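You operate a simulated robot arm through the tools that you are given. There is no shell and no other tool.

Carry out the task below with a simulated robot arm. There is one attempt and no reset: what you move stays moved.

TASK
Scour the tile scale off with paste on the pink sponge, then rinse the sponge.
Fine: lever to HAND before the tap goes on; rinse under the hand rose, sponge back; tap off, then lever to HEAD. What is to be rubbed or washed off counts as gone when no trace of it is left.

It is judged by the outcome, as a careful person would: the job done as asked, and still so three seconds after it is handed in. It fails if anything else is knocked over, pushed out of place, dropped, spilled or broken.

THE ROBOT
A 6-joint arm with a two-finger parallel gripper, fixed in place. Base frame: the origin is on the floor under the middle of its stand, x ahead of it, y to its left, z up. Units: m, rad, N and s.
It reaches about 0.996 m from its shoulder. Its first joint turns from -2.897 to 2.897 rad. Payload 3.91 kg.
The TCP is the grasp point between the finger pads, 0.03 m short of the fingertips. In the tool frame z runs along the fingers and y along their closing line. Largest opening 0.11 m; finger width 0.02, thickness 0.01; the body of the gripper, 0.048 by 0.112 m, starts 0.055 m behind the TCP.
Orientation is that of the tool frame in the base frame, as [roll, pitch, yaw] about the fixed x, y, z axes, in that order (R = Rz(yaw) Ry(pitch) Rx(roll)). With the fingers straight down and closing along the base's y, the tool's x points along the base's -x, its y along +y and its z along -z.

THE INTERFACE
- The arm moves only by the tool jog_arm. Its argument "rows" is a list that holds one entry, the list of rows, each a list of 6 numbers: the shift along the tool's x, y, z in m, then the turn, a rotation vector about the tool's x, y, z in rad. In form: [[[x, y, z, ax, ay, az], ...]]. A call has 1 to 20 rows; each row is the pose to reach, as a shift and turn from the pose commanded when the call began, along the tool's axes at that moment. "hand" is the opening, from 0 (shut) to 1 (fully open), set as the call begins (left out, the last holds). Each row takes 0.2 s and may step no farther than 0.05 m and 0.15 rad from the row before; otherwise, or with a gripper value out of range, the whole call is refused. Where a pose cannot be reached the arm comes as near as it can. A force on the tool above 90 N (or 10 N above the force at the start of the call, whichever is more), or a blocked arm, ends the call early, and 0.2 s more pass. The fingers move at their own pace (about 0.108 m/s each) and stop on an object; they squeeze with about 41 N. The grip force told is the motor's: it shows also when the fingers shut on nothing. Time passes only in rows, and 0.2 s behind the last, so rows that repeat a pose let the fingers close. The reply holds the time, the measured pose of the TCP, the force on the tool along the base axes, the opening and the grip force, in the units named above and with some noise, with the torque about the TCP (base axes, N m) and any sound that the robot's microphone picked up.
- Cameras (640 x 400 px; columns grow to the right, rows downward): "scene" is fixed at [0.2218, -0.6491, 1.6422]; the picture's right is [0.87, -0.50, 0.00], its down [0.38, 0.66, -0.65] and it looks along [0.33, 0.57, 0.76] (base axes); focal length 214 px, centre (320, 200). "wrist" rides on the gripper at [0.077, 0.007, -0.114] in the tool frame; the picture's right is [-0.09, 1.00, 0.00], its down [-0.80, -0.07, -0.59] and it looks along [-0.59, -0.05, 0.80] (tool axes); focal length 270 px, centre (320, 200). There is no depth. A picture from a camera that has moved, and an enlarged one, comes with that camera's place and axes in the base frame and with its lens.
- capture(camera): a new picture of that camera. The clock stands still meanwhile.
- move_column(by): slides the trunk up (or, below 0, down) by that many m; the arm rides with it, the base frame stays. It gives what a move gives, with no picture.
- zoom(camera, box): a new picture of the part [left, top, right, bottom] of that camera's present view, enlarged. The clock stands still meanwhile.
- job_done(): hands the job in; it is judged then, once.

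Places have to be worked out from the pictures, the camera data and where the tool is seen. Open the gripper and draw the arm clear of the work before you hand the job in, unless the task says otherwise.

The tools are called by a JSON object that holds its "fn" and its "kwargs". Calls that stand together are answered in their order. jog_arm: Moves the arm, as the interface text tells. Its arguments: {"type":"object","properties":{"rows":{"type":"array","items":{"type":"array","items":{"type":"array","items":{"type":"number"}}}},"hand":{"type":"number"}},"required":["rows"]} The other tools are called the same way: move_column (by) moves the trunk up or down; capture (camera) takes a picture; zoom (camera, box) takes an enlarged picture of a part of a camera's view; job_done () hands the job in.

At the start:

```text
clock: 0.0
ee_pos: [0.2252, -0.2787, 1.2994]
orientation: [-3.141, 0.0, -3.14]
force: [0.4, -0.4, -0.6]
torque: [0.01, 0.0, -0.01]
width: 0.1101
grasp_force: 0.0
trunk travel left (down, up): [-0.45, 0.09]
```

scene: 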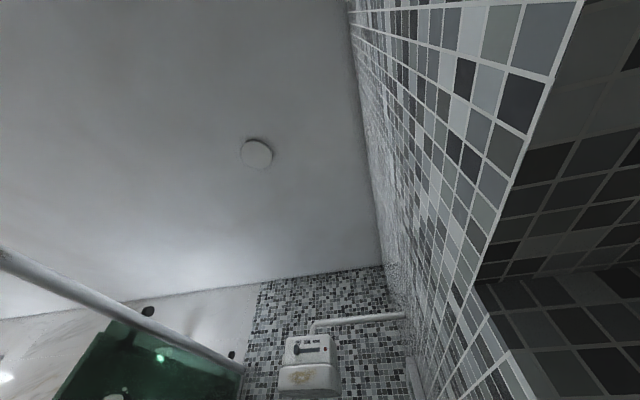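
wrist: 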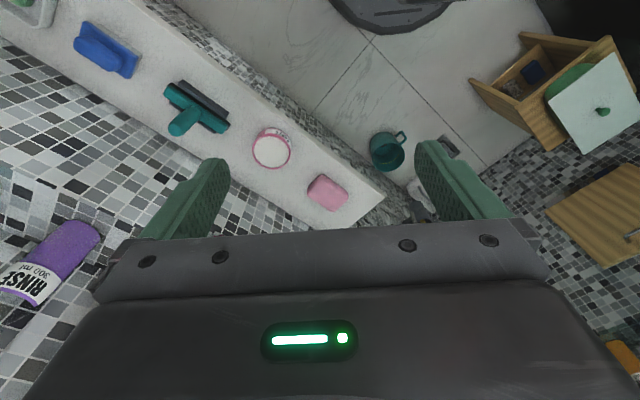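

I'll start by looking closely through both cameras before moving anything.

{"fn": "capture", "kwargs": {"camera": "wrist"}}

{"fn": "zoom", "kwargs": {"camera": "scene", "box": [200, 260, 440, 400]}}

{"fn": "zoom", "kwargs": {"camera": "wrist", "box": [240, 80, 480, 230]}}

{"fn": "zoom", "kwargs": {"camera": "wrist", "box": [0, 0, 240, 150]}}

```text
taken
camera wrist: at [0.148, -0.2719, 1.4145], right [0.09, 1.0, 0.0], down [0.8, -0.07, 0.59], along [0.59, -0.05, -0.8], focal length 270 px, centre (320, 200)
```

wrist: 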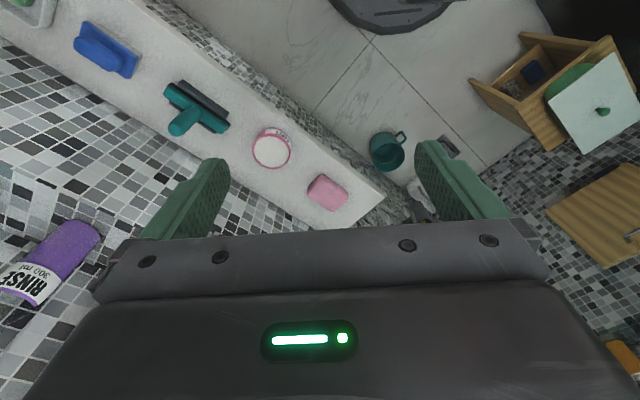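

```text
2.67 times, centred on (320, 330) of scene
camera zoom: at [0.2218, -0.6491, 1.6422], right [0.87, -0.5, 0.0], down [0.38, 0.66, -0.65], along [0.33, 0.57, 0.76], focal length 572 px, centre (320, -147)
```

zoom: 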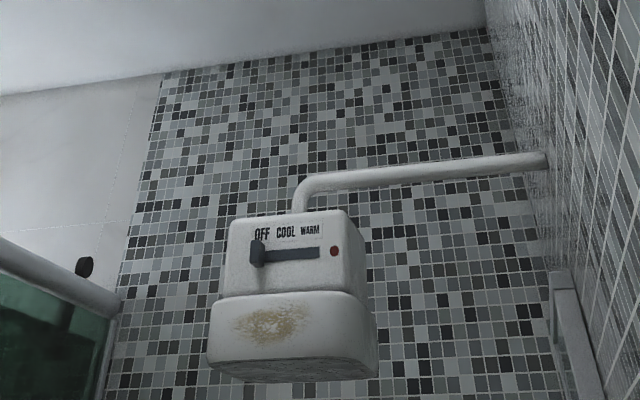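

```text
2.67 times, centred on (360, 155) of wrist
camera zoom: at [0.148, -0.2719, 1.4145], right [0.09, 1.0, 0.0], down [0.8, -0.07, 0.59], along [0.59, -0.05, -0.8], focal length 721 px, centre (213, 320)
```

zoom: 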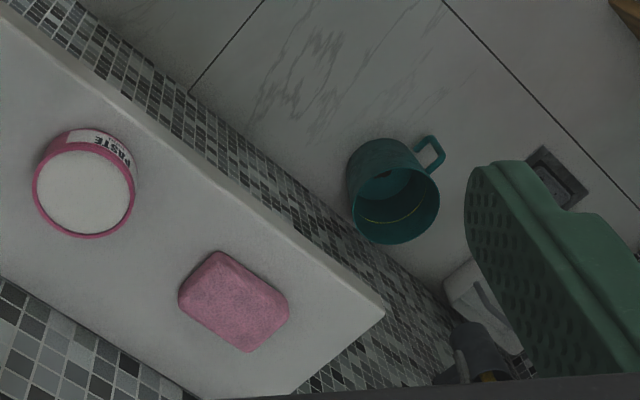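

```text
2.67 times, centred on (120, 75) of wrist
camera zoom: at [0.148, -0.2719, 1.4145], right [0.09, 1.0, 0.0], down [0.8, -0.07, 0.59], along [0.59, -0.05, -0.8], focal length 721 px, centre (853, 533)
```

zoom: 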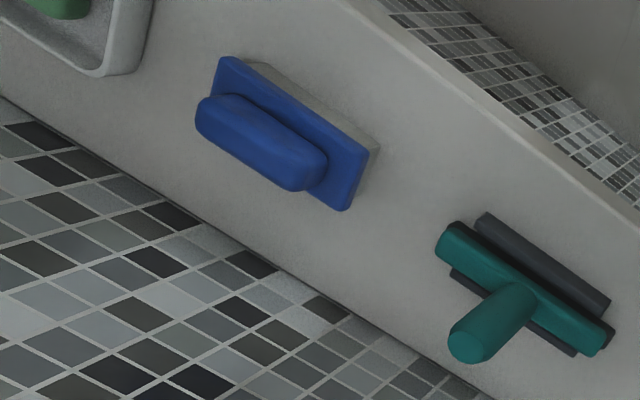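

The wrist view shows a ledge along a tiled wall that runs at about 45° in the base frame, carrying the pink sponge, paste tub, squeegee and blue pad. I have not found the tile scale, the tap or the lever yet, so I turn the hand in place toward the wall to look.

{"fn": "jog_arm", "kwargs": {"rows": [[[0, 0, 0, 0, 0, 0.15], [0, 0, 0, 0, 0, 0.3], [0, 0, 0, 0, 0, 0.45], [0, 0, 0, 0, 0, 0.6], [0, 0, 0, 0, 0, 0.75]]]}}

{"fn": "capture", "kwargs": {"camera": "wrist"}}

```text
clock: 1.2
ee_pos: [0.2255, -0.2782, 1.2997]
orientation: [3.141, 0.0, 2.39]
force: [0.2, -0.8, 0.2]
torque: [-0.04, -0.03, 0.01]
width: 0.1099
grasp_force: 0.1
trunk travel left (down, up): [-0.45, 0.09]
```

```text
taken
camera wrist: at [0.1734, -0.2212, 1.4146], right [0.74, 0.67, 0.0], down [0.54, -0.6, 0.59], along [0.4, -0.44, -0.8], focal length 270 px, centre (320, 200)
```

wrist: 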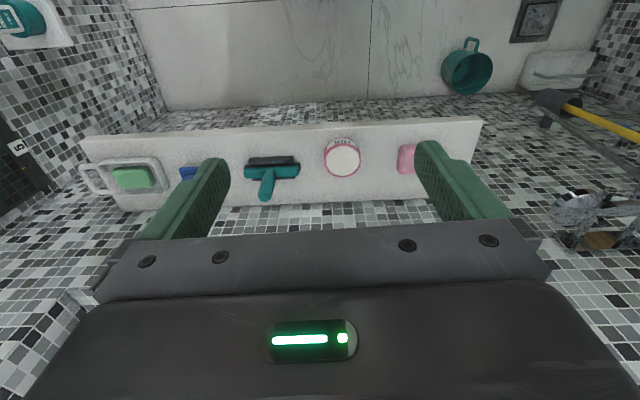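

The view now faces the wall squarely: ledge with green soap tray, blue pad, squeegee, paste and sponge, and some fixture at right (hose, bundle). I pitch the hand up to see the wall higher up.

{"fn": "jog_arm", "kwargs": {"rows": [[[0, 0, 0, 0, -0.15, 0], [0, 0, 0, 0, -0.3, 0], [0, 0, 0, 0, -0.45, 0], [0, 0, 0, 0, -0.6, 0], [0, 0, 0, 0, -0.75, 0]]]}}

{"fn": "capture", "kwargs": {"camera": "wrist"}}

```text
clock: 2.4
ee_pos: [0.2263, -0.2784, 1.3001]
orientation: [-3.141, 0.752, 2.393]
force: [-0.3, -0.7, 0.7]
torque: [0.0, 0.0, 0.02]
width: 0.1101
grasp_force: 0.0
trunk travel left (down, up): [-0.45, 0.09]
```

```text
taken
camera wrist: at [0.1312, -0.1818, 1.3313], right [0.73, 0.69, 0.06], down [0.08, -0.17, 0.98], along [0.68, -0.71, -0.18], focal length 270 px, centre (320, 200)
```

wrist: 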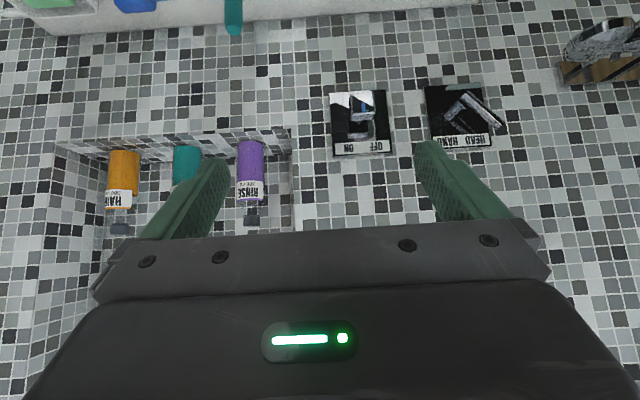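

I can see the tap plate (ON/OFF) and the HEAD/HAND lever on the wall, with a bottle niche to the image left (the image is upside down). I zoom to read their details.

{"fn": "zoom", "kwargs": {"camera": "wrist", "box": [310, 60, 530, 200]}}

{"fn": "zoom", "kwargs": {"camera": "wrist", "box": [480, 0, 640, 100]}}

{"fn": "zoom", "kwargs": {"camera": "wrist", "box": [0, 0, 320, 200]}}

```text
2.86 times, centred on (420, 130) of wrist
camera zoom: at [0.1312, -0.1818, 1.3313], right [0.73, 0.69, 0.06], down [0.08, -0.17, 0.98], along [0.68, -0.71, -0.18], focal length 772 px, centre (34, 400)
```

zoom: 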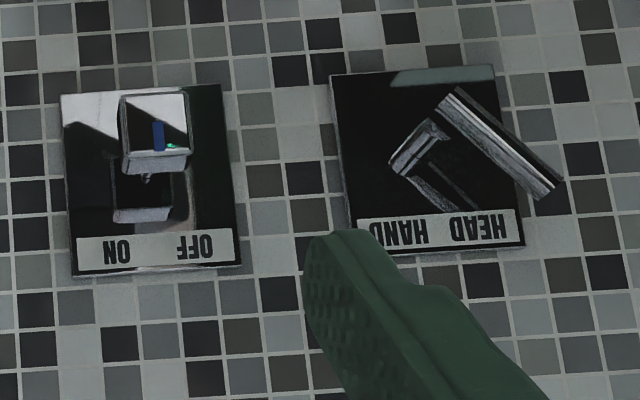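

```text
4.00 times, centred on (560, 50) of wrist
camera zoom: at [0.1312, -0.1818, 1.3313], right [0.73, 0.69, 0.06], down [0.08, -0.17, 0.98], along [0.68, -0.71, -0.18], focal length 1081 px, centre (-640, 800)
```

zoom: 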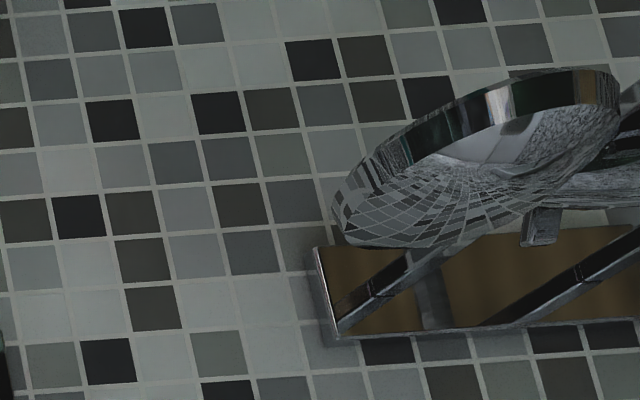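

```text
2.00 times, centred on (160, 100) of wrist
camera zoom: at [0.1312, -0.1818, 1.3313], right [0.73, 0.69, 0.06], down [0.08, -0.17, 0.98], along [0.68, -0.71, -0.18], focal length 541 px, centre (640, 400)
```

zoom: 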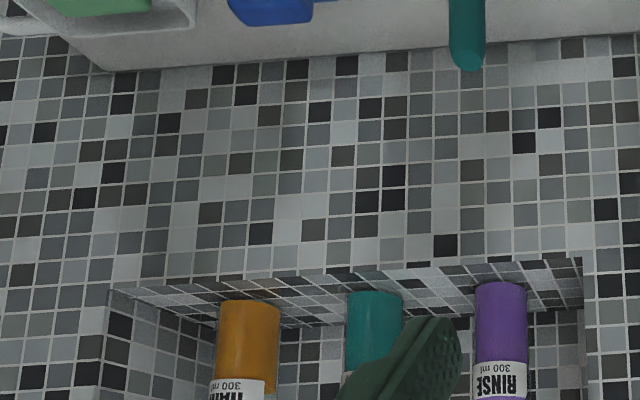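

The tap plate reads "OFF ON" and the other plate "HEAD HAND" when turned upright; a chrome hand rose hangs farther along the wall. The scale isn't visible yet, so I pitch up further to see the higher wall.

{"fn": "jog_arm", "kwargs": {"rows": [[[0, 0, 0, 0, -0.15, 0], [0, 0, 0, 0, -0.3, 0], [0, 0, 0, 0, -0.45, 0], [0, 0, 0, 0, -0.6, 0]]]}}

{"fn": "capture", "kwargs": {"camera": "wrist"}}

```text
clock: 3.4
ee_pos: [0.2259, -0.2786, 1.2995]
orientation: [-3.136, 1.353, 2.394]
force: [-0.4, 0.3, 0.6]
torque: [0.0, 0.01, 0.02]
width: 0.11
grasp_force: 0.1
trunk travel left (down, up): [-0.45, 0.09]
```

```text
taken
camera wrist: at [0.1358, -0.186, 1.2498], right [0.69, 0.71, 0.08], down [-0.34, 0.23, 0.91], along [0.63, -0.66, 0.4], focal length 270 px, centre (320, 200)
```

wrist: 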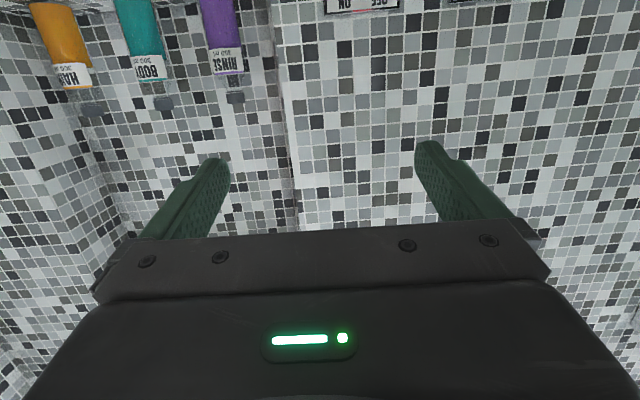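

No scale above. I bring the pitch back and then yaw the hand left (toward the hose end and the far wall) to look there.

{"fn": "jog_arm", "kwargs": {"rows": [[[0, 0, 0, 0, 0.15, 0], [0, 0, 0, 0, 0.3, 0], [0, 0, 0, 0, 0.45, 0], [0, 0, 0, 0, 0.6, 0]]]}}

{"fn": "jog_arm", "kwargs": {"rows": [[[0, 0, 0, -0.1, 0, -0.11], [0, 0, 0, -0.2, 0, -0.22], [0, 0, 0, -0.3, 0, -0.33], [0, 0, 0, -0.4, 0, -0.44], [0, 0, 0, -0.5, 0, -0.55], [0, 0, 0, -0.6, 0, -0.66]]]}}

{"fn": "capture", "kwargs": {"camera": "wrist"}}

```text
clock: 4.4
ee_pos: [0.2255, -0.2784, 1.2988]
orientation: [3.142, 0.746, 2.39]
force: [0.5, 0.6, 0.2]
torque: [0.0, -0.02, -0.01]
width: 0.11
grasp_force: 0.0
trunk travel left (down, up): [-0.45, 0.09]
```

```text
clock: 5.8
ee_pos: [0.2252, -0.2782, 1.2982]
orientation: [-3.127, 0.745, -2.989]
force: [-0.1, 0.7, 1.2]
torque: [0.03, -0.01, 0.02]
width: 0.11
grasp_force: 0.0
trunk travel left (down, up): [-0.45, 0.09]
```

```text
taken
camera wrist: at [0.0911, -0.2915, 1.3314], right [-0.08, 1.0, 0.05], down [0.19, -0.03, 0.98], along [0.98, 0.09, -0.19], focal length 270 px, centre (320, 200)
```

wrist: 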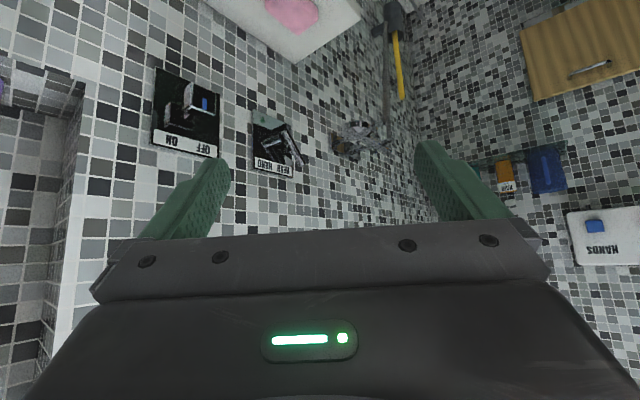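

{"fn": "zoom", "kwargs": {"camera": "wrist", "box": [220, 80, 440, 220]}}

{"fn": "zoom", "kwargs": {"camera": "wrist", "box": [420, 100, 640, 240]}}

{"fn": "zoom", "kwargs": {"camera": "wrist", "box": [320, 0, 500, 115]}}

{"fn": "zoom", "kwargs": {"camera": "wrist", "box": [120, 40, 320, 180]}}

```text
2.86 times, centred on (330, 150) of wrist
camera zoom: at [0.0911, -0.2915, 1.3314], right [-0.08, 1.0, 0.05], down [0.19, -0.03, 0.98], along [0.98, 0.09, -0.19], focal length 772 px, centre (291, 343)
```

zoom: 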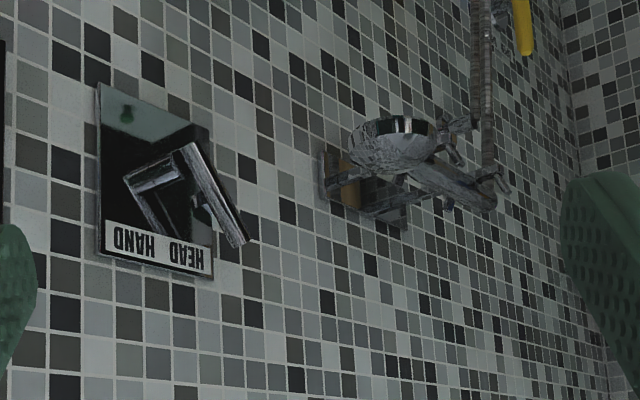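

```text
2.86 times, centred on (530, 170) of wrist
camera zoom: at [0.0911, -0.2915, 1.3314], right [-0.08, 1.0, 0.05], down [0.19, -0.03, 0.98], along [0.98, 0.09, -0.19], focal length 772 px, centre (-280, 286)
```

zoom: 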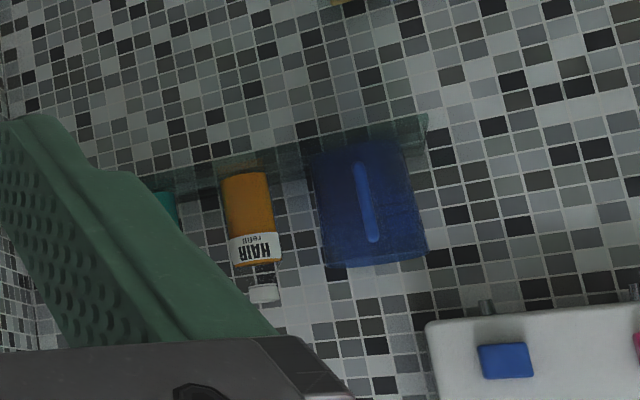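

```text
3.48 times, centred on (410, 58) of wrist
camera zoom: at [0.0911, -0.2915, 1.3314], right [-0.08, 1.0, 0.05], down [0.19, -0.03, 0.98], along [0.98, 0.09, -0.19], focal length 940 px, centre (7, 696)
```

zoom: 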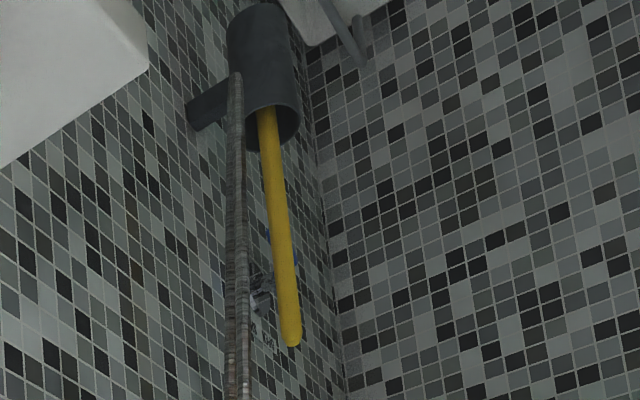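

```text
2.86 times, centred on (220, 110) of wrist
camera zoom: at [0.0911, -0.2915, 1.3314], right [-0.08, 1.0, 0.05], down [0.19, -0.03, 0.98], along [0.98, 0.09, -0.19], focal length 772 px, centre (606, 457)
```

zoom: 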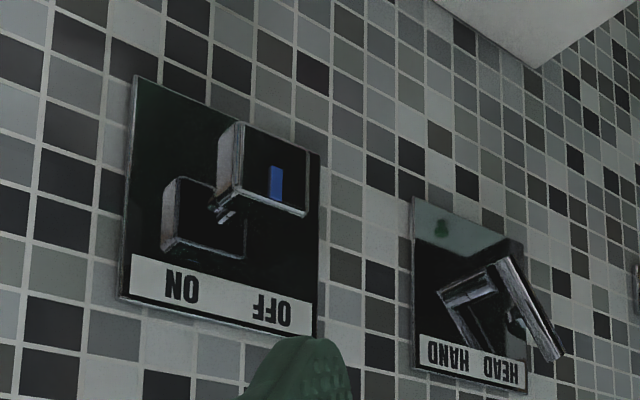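

The lever lies on the HEAD side and the tap on OFF, and the hand rose sits in a wall holder past the lever. Scale still not found; I turn the hand the other way, along the wall past the niche.

{"fn": "jog_arm", "kwargs": {"rows": [[[0, 0, 0, 0.1, 0, 0.11], [0, 0, 0, 0.2, 0, 0.22], [0, 0, 0, 0.3, 0, 0.33], [0, 0, 0, 0.4, 0, 0.44], [0, 0, 0, 0.5, 0, 0.55], [0, 0, 0, 0.6, 0, 0.66], [0, 0, 0, 0.7, 0, 0.77], [0, 0, 0, 0.8, 0, 0.88], [0, 0, 0, 0.9, 0, 0.99], [0, 0, 0, 1.0, 0, 1.1], [0, 0, 0, 1.1, 0, 1.21], [0, 0, 0, 1.2, 0, 1.32]]]}}

{"fn": "capture", "kwargs": {"camera": "wrist"}}

```text
clock: 8.4
ee_pos: [0.2257, -0.2775, 1.2987]
orientation: [3.128, 0.747, 1.488]
force: [0.2, 0.1, -0.2]
torque: [-0.02, 0.0, -0.01]
width: 0.11
grasp_force: 0.0
trunk travel left (down, up): [-0.45, 0.09]
```

```text
taken
camera wrist: at [0.2412, -0.1446, 1.3317], right [0.99, -0.14, 0.07], down [-0.09, -0.18, 0.98], along [-0.12, -0.97, -0.19], focal length 270 px, centre (320, 200)
```

wrist: 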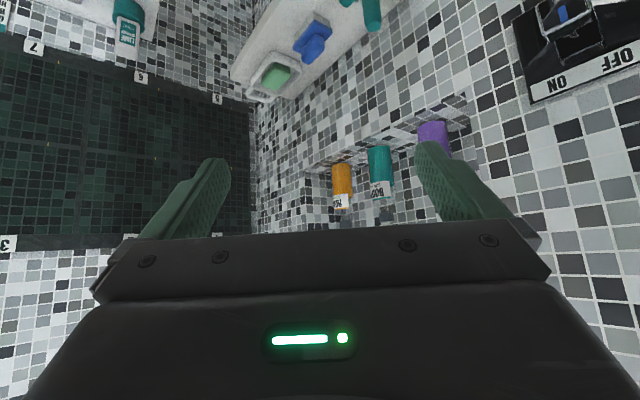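

There's a large dark panel with number tags on the end wall past the ledge; the scale may be on it. I zoom in on it and on the ledge.

{"fn": "zoom", "kwargs": {"camera": "wrist", "box": [0, 30, 256, 240]}}

{"fn": "zoom", "kwargs": {"camera": "wrist", "box": [0, 0, 160, 100]}}

{"fn": "zoom", "kwargs": {"camera": "wrist", "box": [220, 0, 400, 115]}}

```text
1.90 times, centred on (128, 135) of wrist
camera zoom: at [0.2412, -0.1446, 1.3317], right [0.99, -0.14, 0.07], down [-0.09, -0.18, 0.98], along [-0.12, -0.97, -0.19], focal length 515 px, centre (686, 324)
```

zoom: 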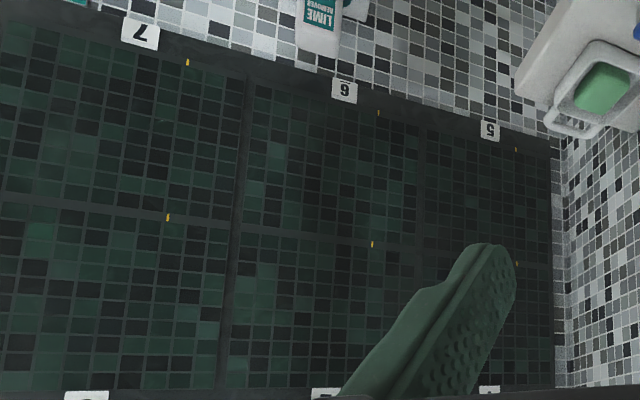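

```text
4.00 times, centred on (80, 50) of wrist
camera zoom: at [0.2412, -0.1446, 1.3317], right [0.99, -0.14, 0.07], down [-0.09, -0.18, 0.98], along [-0.12, -0.97, -0.19], focal length 1081 px, centre (1280, 800)
```

zoom: 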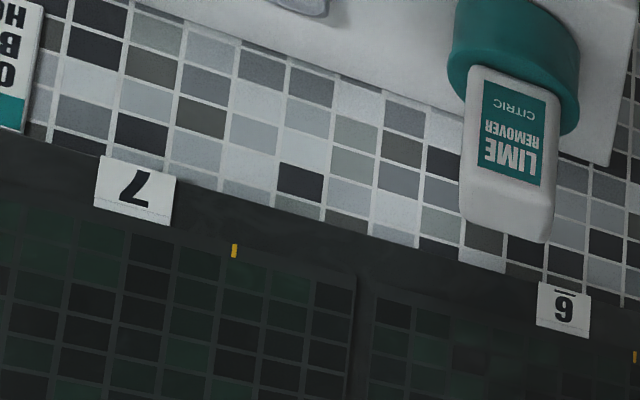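

```text
3.48 times, centred on (310, 58) of wrist
camera zoom: at [0.2412, -0.1446, 1.3317], right [0.99, -0.14, 0.07], down [-0.09, -0.18, 0.98], along [-0.12, -0.97, -0.19], focal length 940 px, centre (355, 696)
```

zoom: 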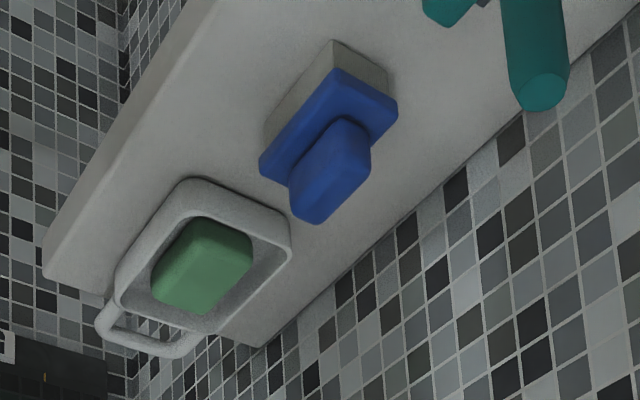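

The dark panel is tinted glass with number tags, with a lime remover bottle and other goods below it, and no evident scale. I keep turning to see that end wall squarely.

{"fn": "jog_arm", "kwargs": {"rows": [[[0, 0, 0, 0.1, 0, 0.107], [0, 0, 0, 0.2, 0, 0.215], [0, 0, 0, 0.3, 0, 0.322], [0, 0, 0, 0.4, 0, 0.43], [0, 0, 0, 0.5, 0, 0.537], [0, 0, 0, 0.6, 0, 0.644]]]}}

{"fn": "capture", "kwargs": {"camera": "wrist"}}

```text
clock: 9.8
ee_pos: [0.2255, -0.2787, 1.2986]
orientation: [3.139, 0.741, 0.617]
force: [-0.2, 0.0, 0.2]
torque: [0.0, 0.0, 0.0]
width: 0.1098
grasp_force: 0.0
trunk travel left (down, up): [-0.45, 0.09]
```

```text
taken
camera wrist: at [0.3384, -0.2073, 1.3322], right [0.52, -0.85, 0.06], down [-0.2, -0.05, 0.98], along [-0.83, -0.52, -0.19], focal length 270 px, centre (320, 200)
```

wrist: 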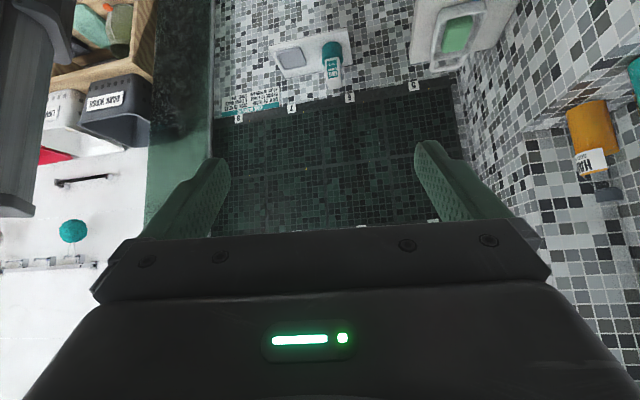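

I zoom into this end-wall view to check the panel and the area beside it.

{"fn": "zoom", "kwargs": {"camera": "wrist", "box": [210, 20, 470, 180]}}

{"fn": "zoom", "kwargs": {"camera": "wrist", "box": [0, 0, 220, 240]}}

{"fn": "zoom", "kwargs": {"camera": "wrist", "box": [400, 0, 640, 160]}}

```text
2.46 times, centred on (340, 100) of wrist
camera zoom: at [0.3384, -0.2073, 1.3322], right [0.52, -0.85, 0.06], down [-0.2, -0.05, 0.98], along [-0.83, -0.52, -0.19], focal length 665 px, centre (271, 446)
```

zoom: 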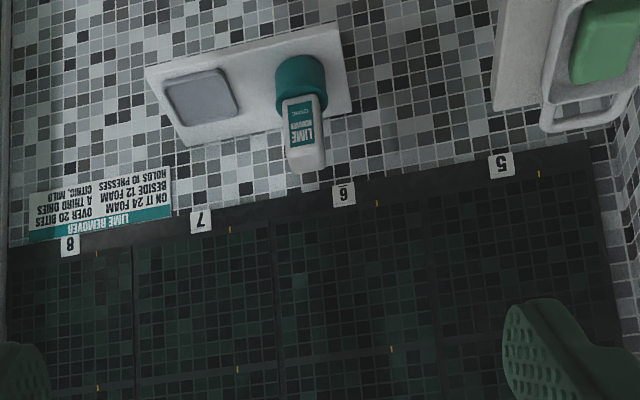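

```text
1.67 times, centred on (110, 120) of wrist
camera zoom: at [0.3384, -0.2073, 1.3322], right [0.52, -0.85, 0.06], down [-0.2, -0.05, 0.98], along [-0.83, -0.52, -0.19], focal length 450 px, centre (670, 333)
```

zoom: 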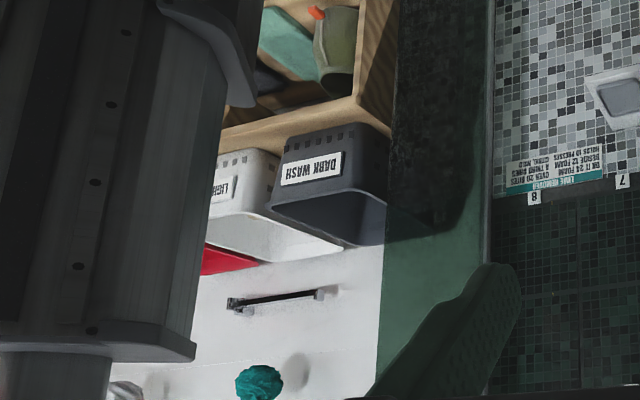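

```text
2.50 times, centred on (520, 80) of wrist
camera zoom: at [0.3384, -0.2073, 1.3322], right [0.52, -0.85, 0.06], down [-0.2, -0.05, 0.98], along [-0.83, -0.52, -0.19], focal length 676 px, centre (-180, 500)
```

zoom: 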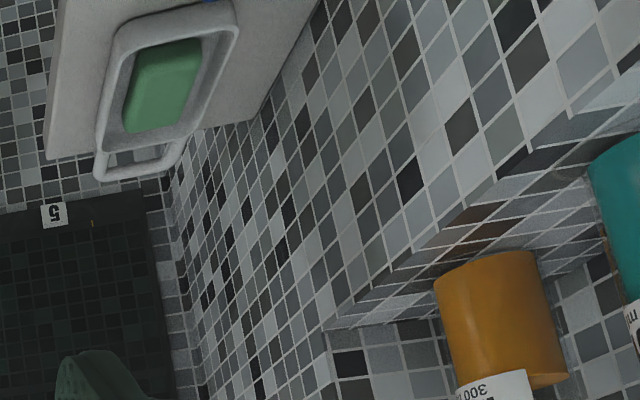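

I zoom further on the instruction sign and the panel cells.

{"fn": "zoom", "kwargs": {"camera": "wrist", "box": [215, 85, 295, 135]}}

{"fn": "zoom", "kwargs": {"camera": "wrist", "box": [210, 100, 340, 240]}}

{"fn": "zoom", "kwargs": {"camera": "wrist", "box": [330, 80, 460, 220]}}

```text
8.00 times, centred on (255, 110) of wrist
camera zoom: at [0.3384, -0.2073, 1.3322], right [0.52, -0.85, 0.06], down [-0.2, -0.05, 0.98], along [-0.83, -0.52, -0.19], focal length 2162 px, centre (840, 920)
```

zoom: 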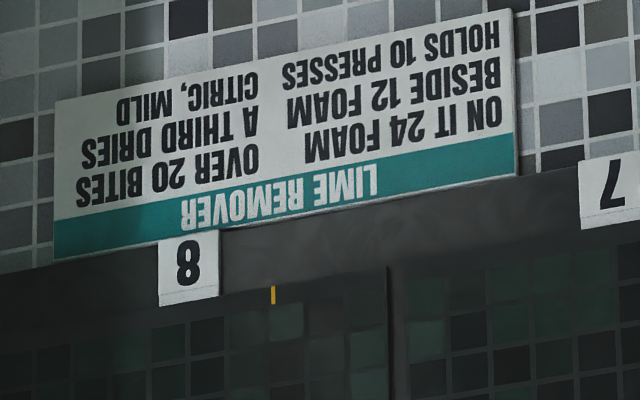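

```text
2.86 times, centred on (275, 170) of wrist
camera zoom: at [0.3384, -0.2073, 1.3322], right [0.52, -0.85, 0.06], down [-0.2, -0.05, 0.98], along [-0.83, -0.52, -0.19], focal length 772 px, centre (449, 286)
```

zoom: 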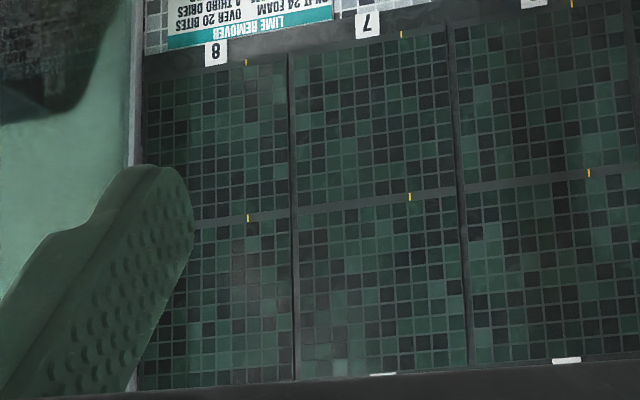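

```text
2.86 times, centred on (395, 150) of wrist
camera zoom: at [0.3384, -0.2073, 1.3322], right [0.52, -0.85, 0.06], down [-0.2, -0.05, 0.98], along [-0.83, -0.52, -0.19], focal length 772 px, centre (106, 343)
```

zoom: 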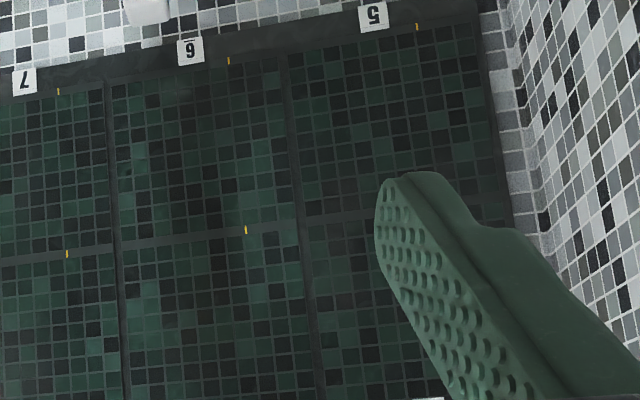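

The sign concerns the lime remover for the numbered panes, not my task. I swing the hand back round toward the far-left end wall (about +45°) to keep searching for the scale.

{"fn": "jog_arm", "kwargs": {"rows": [[[0, 0, 0, -0.1, 0, -0.109], [0, 0, 0, -0.2, 0, -0.218], [0, 0, 0, -0.3, 0, -0.327], [0, 0, 0, -0.4, 0, -0.436], [0, 0, 0, -0.5, 0, -0.545], [0, 0, 0, -0.6, 0, -0.654], [0, 0, 0, -0.7, 0, -0.763], [0, 0, 0, -0.8, 0, -0.872], [0, 0, 0, -0.9, 0, -0.981], [0, 0, 0, -1.0, 0, -1.09], [0, 0, 0, -1.1, 0, -1.199], [0, 0, 0, -1.2, 0, -1.308]]]}}

{"fn": "capture", "kwargs": {"camera": "wrist"}}

{"fn": "jog_arm", "kwargs": {"rows": [[[0, 0, 0, -0.1, 0, -0.109], [0, 0, 0, -0.2, 0, -0.218], [0, 0, 0, -0.3, 0, -0.327], [0, 0, 0, -0.4, 0, -0.436], [0, 0, 0, -0.5, 0, -0.545], [0, 0, 0, -0.6, 0, -0.654], [0, 0, 0, -0.7, 0, -0.763], [0, 0, 0, -0.8, 0, -0.872], [0, 0, 0, -0.9, 0, -0.981], [0, 0, 0, -1.0, 0, -1.09]]]}}

{"fn": "capture", "kwargs": {"camera": "wrist"}}

```text
clock: 12.4
ee_pos: [0.2253, -0.2786, 1.2992]
orientation: [3.138, 0.746, 2.392]
force: [-0.3, -0.2, 0.7]
torque: [0.02, -0.01, 0.02]
width: 0.11
grasp_force: 0.1
trunk travel left (down, up): [-0.45, 0.09]
```

```text
taken
camera wrist: at [0.1311, -0.1827, 1.3322], right [0.72, 0.69, 0.06], down [0.09, -0.18, 0.98], along [0.69, -0.7, -0.19], focal length 270 px, centre (320, 200)
```

wrist: 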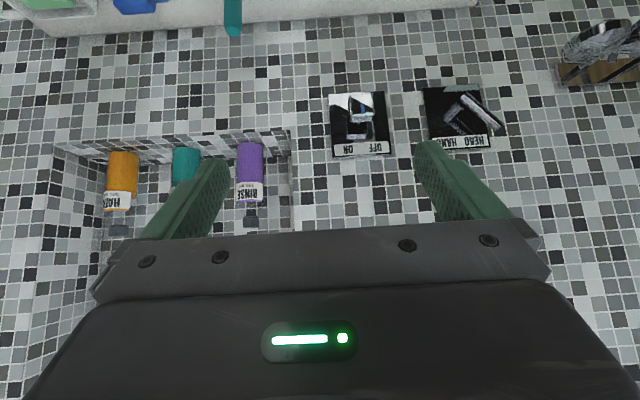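

```text
clock: 14.6
ee_pos: [0.2266, -0.2785, 1.2967]
orientation: [-3.134, 0.745, -2.405]
force: [-0.4, 0.8, 0.7]
torque: [0.02, 0.0, 0.02]
width: 0.11
grasp_force: 0.0
trunk travel left (down, up): [-0.45, 0.09]
```

```text
taken
camera wrist: at [0.1216, -0.3632, 1.3308], right [-0.62, 0.78, 0.05], down [0.18, 0.08, 0.98], along [0.76, 0.62, -0.19], focal length 270 px, centre (320, 200)
```

wrist: 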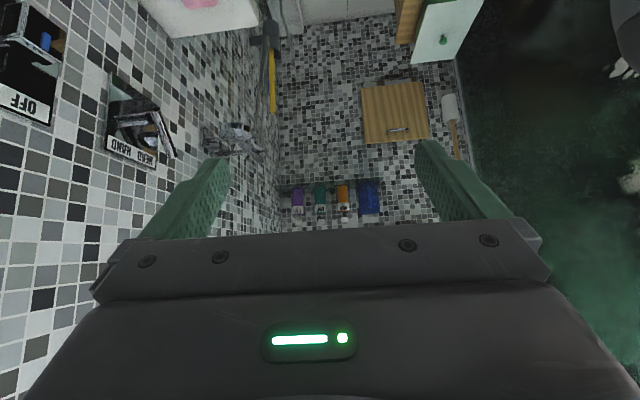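

I zoom the end wall, the wall around the rose and the left glass in this view.

{"fn": "zoom", "kwargs": {"camera": "wrist", "box": [240, 20, 480, 220]}}

{"fn": "zoom", "kwargs": {"camera": "wrist", "box": [0, 0, 300, 220]}}

{"fn": "zoom", "kwargs": {"camera": "wrist", "box": [430, 0, 640, 240]}}

```text
2.00 times, centred on (360, 120) of wrist
camera zoom: at [0.1216, -0.3632, 1.3308], right [-0.62, 0.78, 0.05], down [0.18, 0.08, 0.98], along [0.76, 0.62, -0.19], focal length 541 px, centre (240, 360)
```

zoom: 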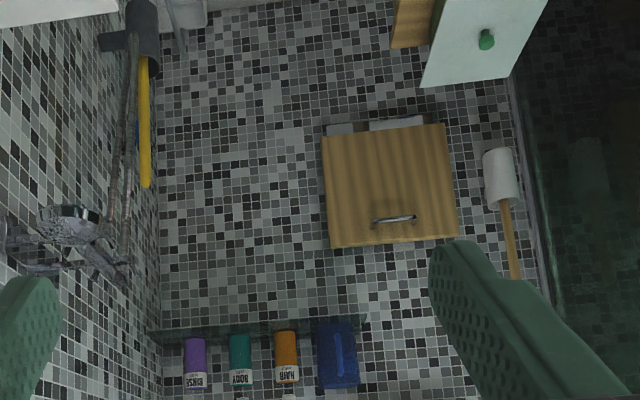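

```text
1.82 times, centred on (150, 110) of wrist
camera zoom: at [0.1216, -0.3632, 1.3308], right [-0.62, 0.78, 0.05], down [0.18, 0.08, 0.98], along [0.76, 0.62, -0.19], focal length 491 px, centre (629, 364)
```

zoom: 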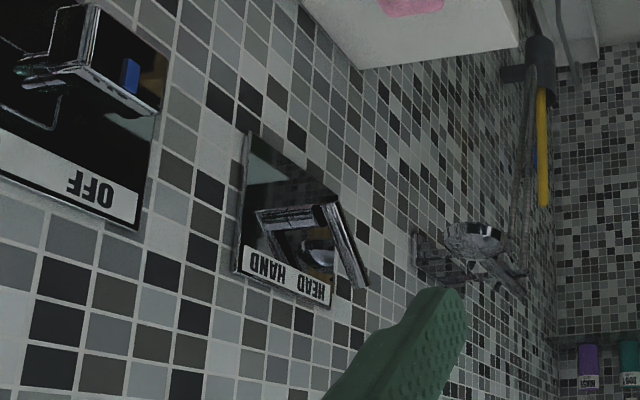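

```text
1.67 times, centred on (535, 120) of wrist
camera zoom: at [0.1216, -0.3632, 1.3308], right [-0.62, 0.78, 0.05], down [0.18, 0.08, 0.98], along [0.76, 0.62, -0.19], focal length 450 px, centre (-38, 333)
```

zoom: 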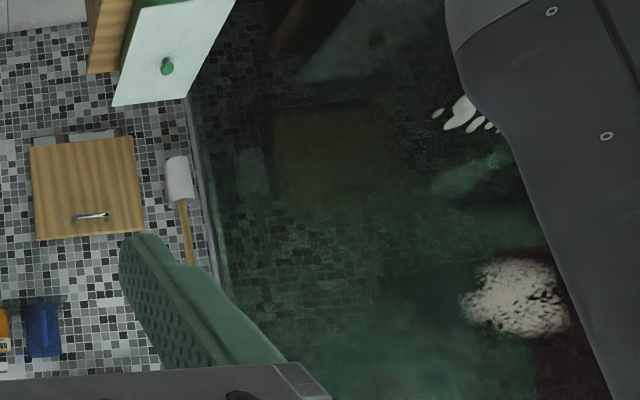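

There's a faint brownish vertical streak on the main wall between the ledge end and the rose, near image (230, 80). I zoom there; the white patches on the right are on the glass, not on tile.

{"fn": "zoom", "kwargs": {"camera": "wrist", "box": [180, 20, 290, 130]}}

{"fn": "zoom", "kwargs": {"camera": "wrist", "box": [200, 40, 260, 120]}}

```text
3.64 times, centred on (235, 75) of wrist
camera zoom: at [0.1216, -0.3632, 1.3308], right [-0.62, 0.78, 0.05], down [0.18, 0.08, 0.98], along [0.76, 0.62, -0.19], focal length 983 px, centre (629, 654)
```

zoom: 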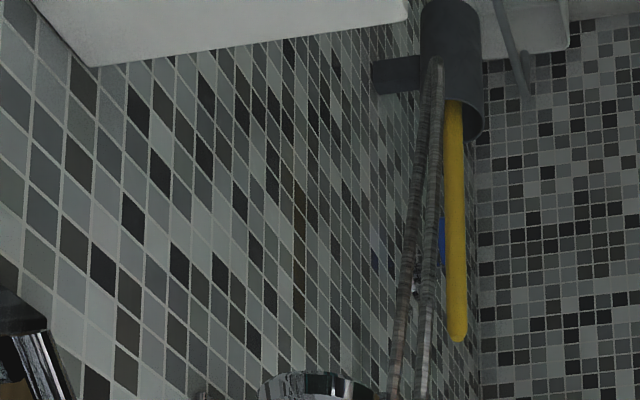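

```text
5.00 times, centred on (230, 80) of wrist
camera zoom: at [0.1216, -0.3632, 1.3308], right [-0.62, 0.78, 0.05], down [0.18, 0.08, 0.98], along [0.76, 0.62, -0.19], focal length 1351 px, centre (770, 800)
```

zoom: 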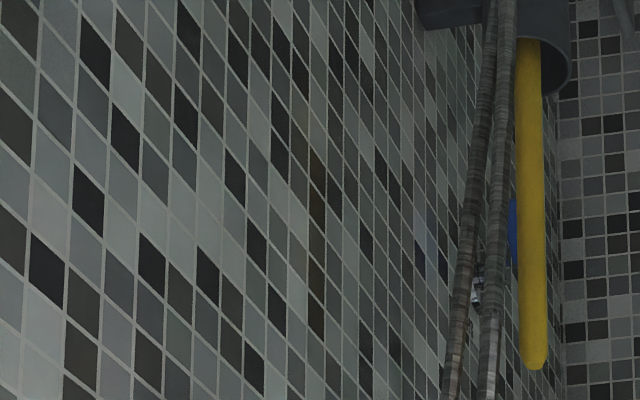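

The streak is too oblique to judge. I turn back to face the wall and shift the hand along the wall by about 0.25 m, which also gives a baseline for triangulating.

{"fn": "jog_arm", "kwargs": {"rows": [[[0, 0, 0, 0.1, 0, 0.109], [0, 0, 0, 0.2, 0, 0.218], [0, 0, 0, 0.3, 0, 0.327], [0, 0, 0, 0.4, 0, 0.436], [0, 0, 0, 0.5, 0, 0.545], [0, 0, 0, 0.6, 0, 0.654], [0, 0, 0, 0.7, 0, 0.763], [0, 0, 0, 0.8, 0, 0.872], [0, 0, 0, 0.9, 0, 0.981], [0, 0, 0, 1.0, 0, 1.09]]]}}

{"fn": "jog_arm", "kwargs": {"rows": [[[0, 0.05, 0, 0, 0, 0], [0, 0.1, 0, 0, 0, 0], [0, 0.15, 0, 0, 0, 0], [0, 0.2, 0, 0, 0, 0], [0, 0.25, 0, 0, 0, 0], [0, 0.3, 0, 0, 0, 0]]]}}

{"fn": "capture", "kwargs": {"camera": "wrist"}}

```text
clock: 16.8
ee_pos: [0.2255, -0.2795, 1.2984]
orientation: [3.141, 0.744, 2.393]
force: [-0.3, 0.0, -0.1]
torque: [-0.01, 0.05, 0.01]
width: 0.1099
grasp_force: 0.0
trunk travel left (down, up): [-0.45, 0.09]
```

```text
clock: 17.7
ee_pos: [0.2724, -0.2259, 1.3059]
orientation: [3.114, 0.77, 2.098]
force: [0.3, 0.0, 0.0]
torque: [0.03, -0.02, 0.0]
width: 0.1098
grasp_force: 0.1
trunk travel left (down, up): [-0.45, 0.09]
stopped in row 4: the arm was blocked; the commanded pose is now the measured one
```

```text
taken
camera wrist: at [0.207, -0.1081, 1.3363], right [0.88, 0.46, 0.08], down [0.01, -0.19, 0.98], along [0.47, -0.87, -0.17], focal length 270 px, centre (320, 200)
```

wrist: 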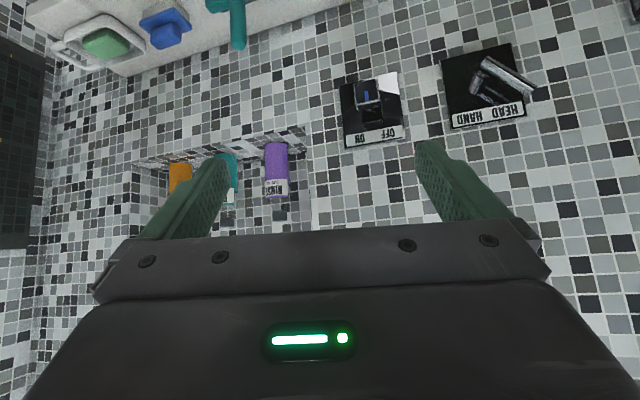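

The arm was blocked mid-move with yaw drift (no contact force), likely a fast swing near the base axis. I restore the yaw slowly and then continue the shift in small steps.

{"fn": "jog_arm", "kwargs": {"rows": [[[0, 0, 0, -0.05, 0.0015, -0.052], [0, 0, 0, -0.1, 0.003, -0.104], [0, 0, 0, -0.15, 0.0045, -0.156], [0, 0, 0, -0.2, 0.006, -0.208]]]}}

{"fn": "jog_arm", "kwargs": {"rows": [[[0, 0.02, 0, 0, 0, 0], [0, 0.04, 0, 0, 0, 0], [0, 0.06, 0, 0, 0, 0], [0, 0.08, 0, 0, 0, 0], [0, 0.1, 0, 0, 0, 0], [0, 0.12, 0, 0, 0, 0], [0, 0.14, 0, 0, 0, 0], [0, 0.16, 0, 0, 0, 0], [0, 0.18, 0, 0, 0, 0], [0, 0.2, 0, 0, 0, 0], [0, 0.22, 0, 0, 0, 0]]]}}

{"fn": "capture", "kwargs": {"camera": "wrist"}}

```text
clock: 18.7
ee_pos: [0.2724, -0.2261, 1.3064]
orientation: [3.115, 0.769, 2.39]
force: [0.3, 0.2, 0.8]
torque: [0.01, 0.02, 0.0]
width: 0.1101
grasp_force: 0.1
trunk travel left (down, up): [-0.45, 0.09]
```

```text
clock: 19.7
ee_pos: [0.2787, -0.2184, 1.3125]
orientation: [3.101, 0.784, 2.183]
force: [-0.4, -0.5, -0.3]
torque: [-0.01, -0.04, 0.02]
width: 0.1098
grasp_force: 0.1
trunk travel left (down, up): [-0.45, 0.09]
stopped in row 4: the arm was blocked; the commanded pose is now the measured one
```

```text
taken
camera wrist: at [0.2013, -0.1066, 1.3406], right [0.83, 0.54, 0.09], down [0.01, -0.18, 0.98], along [0.55, -0.82, -0.15], focal length 270 px, centre (320, 200)
```

wrist: 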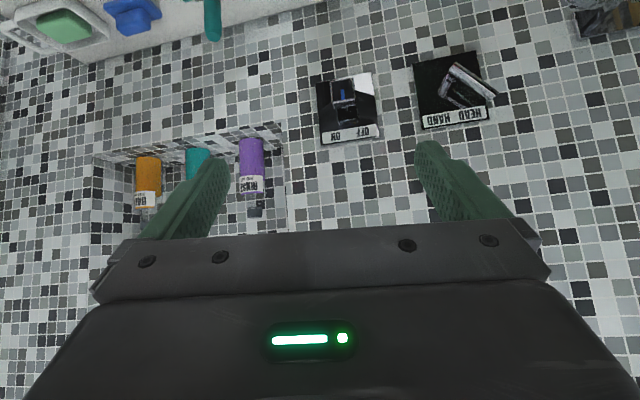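

Blocked again with no contact, so the folded arm is near a joint limit here. I extend outward toward the wall by 0.1 m first (wall is roughly 0.35 m ahead of the TCP), then continue sideways.

{"fn": "jog_arm", "kwargs": {"rows": [[[-0.018, 0, 0.018, -0.05, 0.001, -0.052], [-0.036, 0, 0.035, -0.1, 0.002, -0.104], [-0.054, 0.01, 0.052, -0.15, 0.003, -0.156], [-0.072, 0.02, 0.07, -0.15, 0.003, -0.156]]]}}

{"fn": "jog_arm", "kwargs": {"rows": [[[0, 0.03, 0, 0, 0, 0], [0, 0.06, 0, 0, 0, 0], [0, 0.09, 0, 0, 0, 0], [0, 0.12, 0, 0, 0, 0], [0, 0.15, 0, 0, 0, 0], [0, 0.18, 0, 0, 0, 0]]]}}

{"fn": "capture", "kwargs": {"camera": "wrist"}}

```text
clock: 20.7
ee_pos: [0.3554, -0.2849, 1.313]
orientation: [3.109, 0.785, 2.408]
force: [0.5, 1.1, 0.1]
torque: [-0.01, 0.03, 0.03]
width: 0.1101
grasp_force: 0.0
trunk travel left (down, up): [-0.45, 0.09]
```

```text
clock: 22.1
ee_pos: [0.4724, -0.1499, 1.3197]
orientation: [3.107, 0.784, 2.406]
force: [-0.5, 0.7, 0.2]
torque: [0.0, 0.04, -0.01]
width: 0.1098
grasp_force: 0.1
trunk travel left (down, up): [-0.45, 0.09]
```

```text
taken
camera wrist: at [0.3727, -0.057, 1.3471], right [0.7, 0.71, 0.09], down [0.05, -0.17, 0.98], along [0.72, -0.68, -0.15], focal length 270 px, centre (320, 200)
```

wrist: 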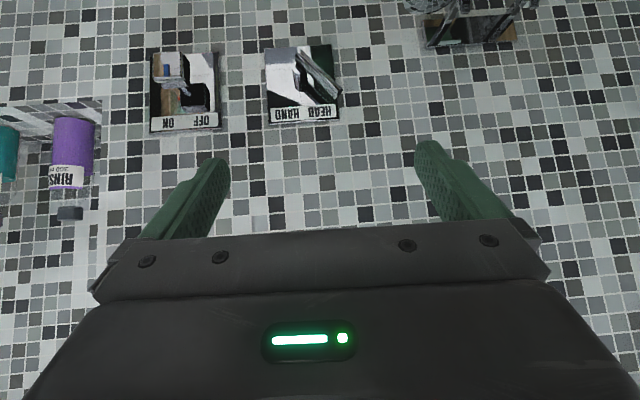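

Triangulating: wall face at n≈0.69 m (along [0.707,-0.707]), tap plate at s≈0.045, z≈1.10, lever plate at s≈0.224, z≈1.106, rose holder near s≈0.5, z≈1.04. I move farther left along the wall and pitch down to see the rose and the wall below it.

{"fn": "jog_arm", "kwargs": {"rows": [[[0, 0.04, 0, 0, 0.06, 0], [0, 0.08, 0, 0, 0.12, 0], [0, 0.12, 0, 0, 0.18, 0], [0, 0.16, 0, 0, 0.24, 0], [0, 0.2, 0, 0, 0.3, 0], [0, 0.24, 0, 0, 0.36, 0]]]}}

{"fn": "capture", "kwargs": {"camera": "wrist"}}

```text
clock: 23.5
ee_pos: [0.6311, 0.0331, 1.3227]
orientation: [3.119, 0.424, 2.42]
force: [-0.4, -1.2, -0.2]
torque: [-0.02, -0.04, -0.03]
width: 0.1099
grasp_force: 0.2
trunk travel left (down, up): [-0.45, 0.09]
```

```text
taken
camera wrist: at [0.544, 0.1139, 1.397], right [0.71, 0.7, 0.06], down [0.31, -0.39, 0.87], along [0.63, -0.6, -0.49], focal length 270 px, centre (320, 200)
```

wrist: 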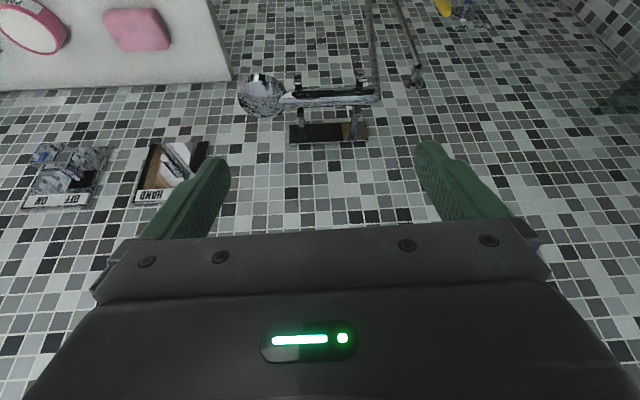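

Now the hand rose is seen in its cradle. I zoom in on the cradle and on the wall around it.

{"fn": "zoom", "kwargs": {"camera": "wrist", "box": [220, 40, 440, 180]}}

{"fn": "zoom", "kwargs": {"camera": "wrist", "box": [400, 0, 640, 150]}}

{"fn": "zoom", "kwargs": {"camera": "wrist", "box": [0, 0, 240, 230]}}

```text
2.86 times, centred on (330, 110) of wrist
camera zoom: at [0.544, 0.1139, 1.397], right [0.71, 0.7, 0.06], down [0.31, -0.39, 0.87], along [0.63, -0.6, -0.49], focal length 772 px, centre (291, 457)
```

zoom: 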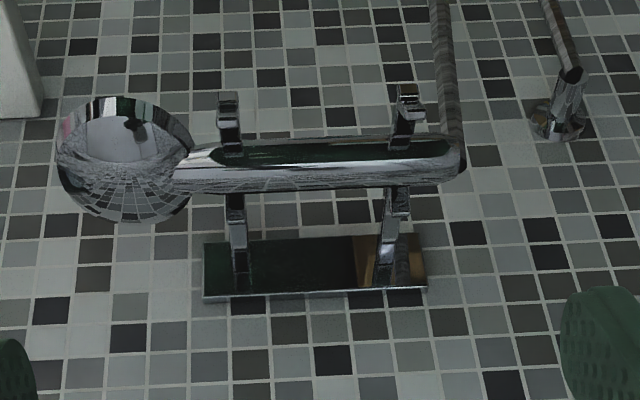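

```text
2.67 times, centred on (520, 75) of wrist
camera zoom: at [0.544, 0.1139, 1.397], right [0.71, 0.7, 0.06], down [0.31, -0.39, 0.87], along [0.63, -0.6, -0.49], focal length 721 px, centre (-213, 533)
```

zoom: 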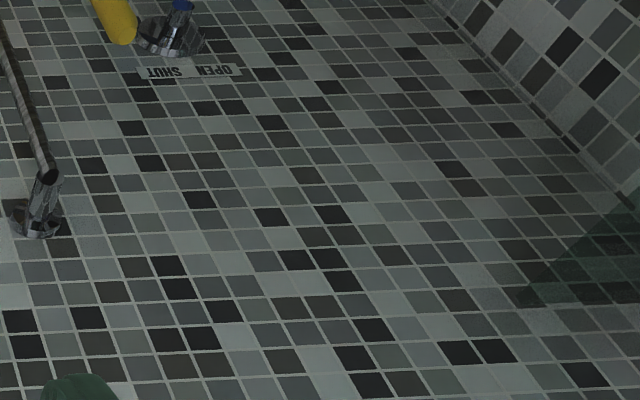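

```text
1.74 times, centred on (120, 115) of wrist
camera zoom: at [0.544, 0.1139, 1.397], right [0.71, 0.7, 0.06], down [0.31, -0.39, 0.87], along [0.63, -0.6, -0.49], focal length 470 px, centre (668, 348)
```

zoom: 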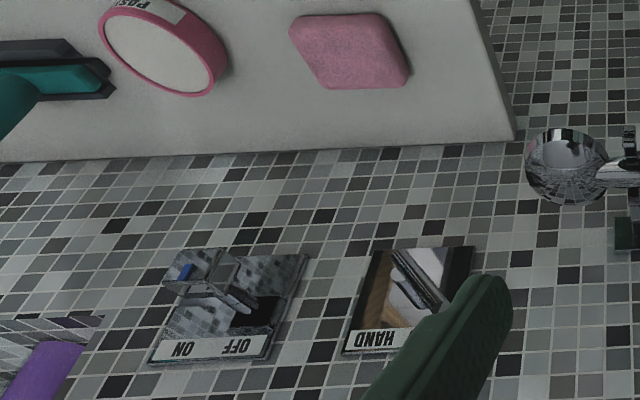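

The rose lies horizontally in a two-hook cradle, and there's an OPEN/SHUT stopcock lower down. No scale here. I check the scene camera's right side at higher zoom for marks on the upper wall.

{"fn": "zoom", "kwargs": {"camera": "scene", "box": [340, 0, 640, 200]}}

{"fn": "zoom", "kwargs": {"camera": "scene", "box": [380, 200, 640, 400]}}

{"fn": "zoom", "kwargs": {"camera": "scene", "box": [0, 200, 300, 400]}}

```text
2.00 times, centred on (490, 100) of scene
camera zoom: at [0.2218, -0.6491, 1.6422], right [0.87, -0.5, 0.0], down [0.38, 0.66, -0.65], along [0.33, 0.57, 0.76], focal length 429 px, centre (-20, 400)
```

zoom: 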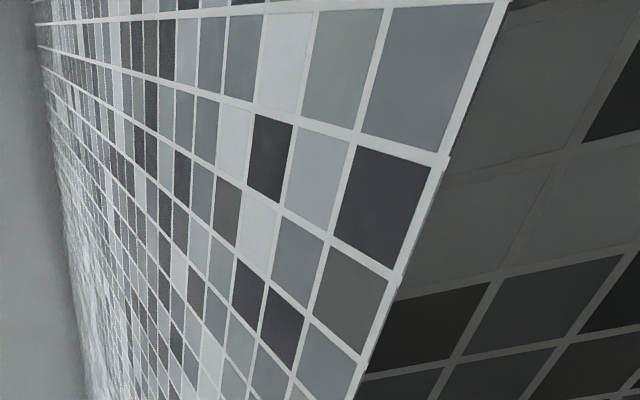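

```text
2.00 times, centred on (510, 300) of scene
camera zoom: at [0.2218, -0.6491, 1.6422], right [0.87, -0.5, 0.0], down [0.38, 0.66, -0.65], along [0.33, 0.57, 0.76], focal length 429 px, centre (-60, 0)
```

zoom: 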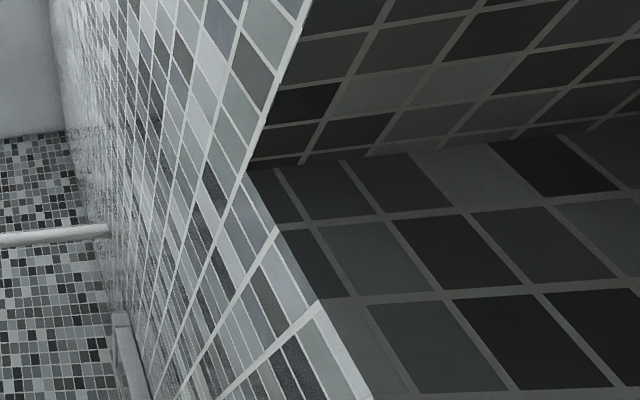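

```text
2.00 times, centred on (150, 300) of scene
camera zoom: at [0.2218, -0.6491, 1.6422], right [0.87, -0.5, 0.0], down [0.38, 0.66, -0.65], along [0.33, 0.57, 0.76], focal length 429 px, centre (660, 0)
```

zoom: 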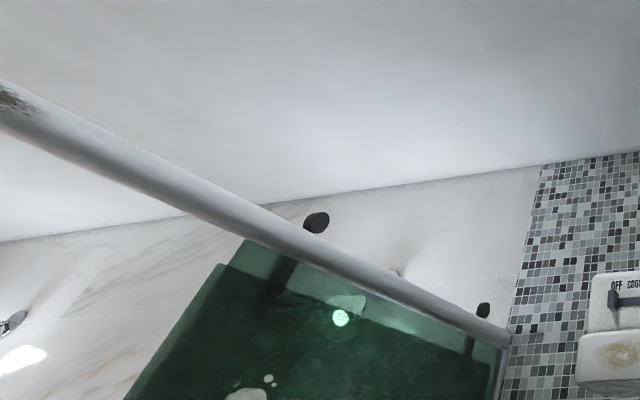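

The scene camera sits in the niche mouth and shows nothing more. I pitch the hand to straight down here to view the lower wall and the floor near this end.

{"fn": "jog_arm", "kwargs": {"rows": [[[0, 0, 0, 0, 0.14, 0], [0, 0, 0, 0, 0.28, 0], [0, 0, 0, 0, 0.42, 0]]]}}

{"fn": "capture", "kwargs": {"camera": "wrist"}}

```text
clock: 24.3
ee_pos: [0.6291, 0.0329, 1.3218]
orientation: [3.116, 0.007, 2.432]
force: [-0.7, 0.2, -0.6]
torque: [0.01, -0.03, 0.03]
width: 0.1102
grasp_force: 0.0
trunk travel left (down, up): [-0.45, 0.09]
```

```text
taken
camera wrist: at [0.5707, 0.0853, 1.4368], right [0.72, 0.7, 0.03], down [0.55, -0.59, 0.6], along [0.43, -0.41, -0.8], focal length 270 px, centre (320, 200)
```

wrist: 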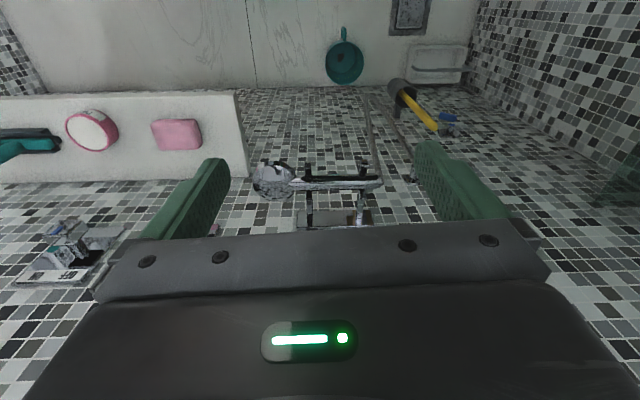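

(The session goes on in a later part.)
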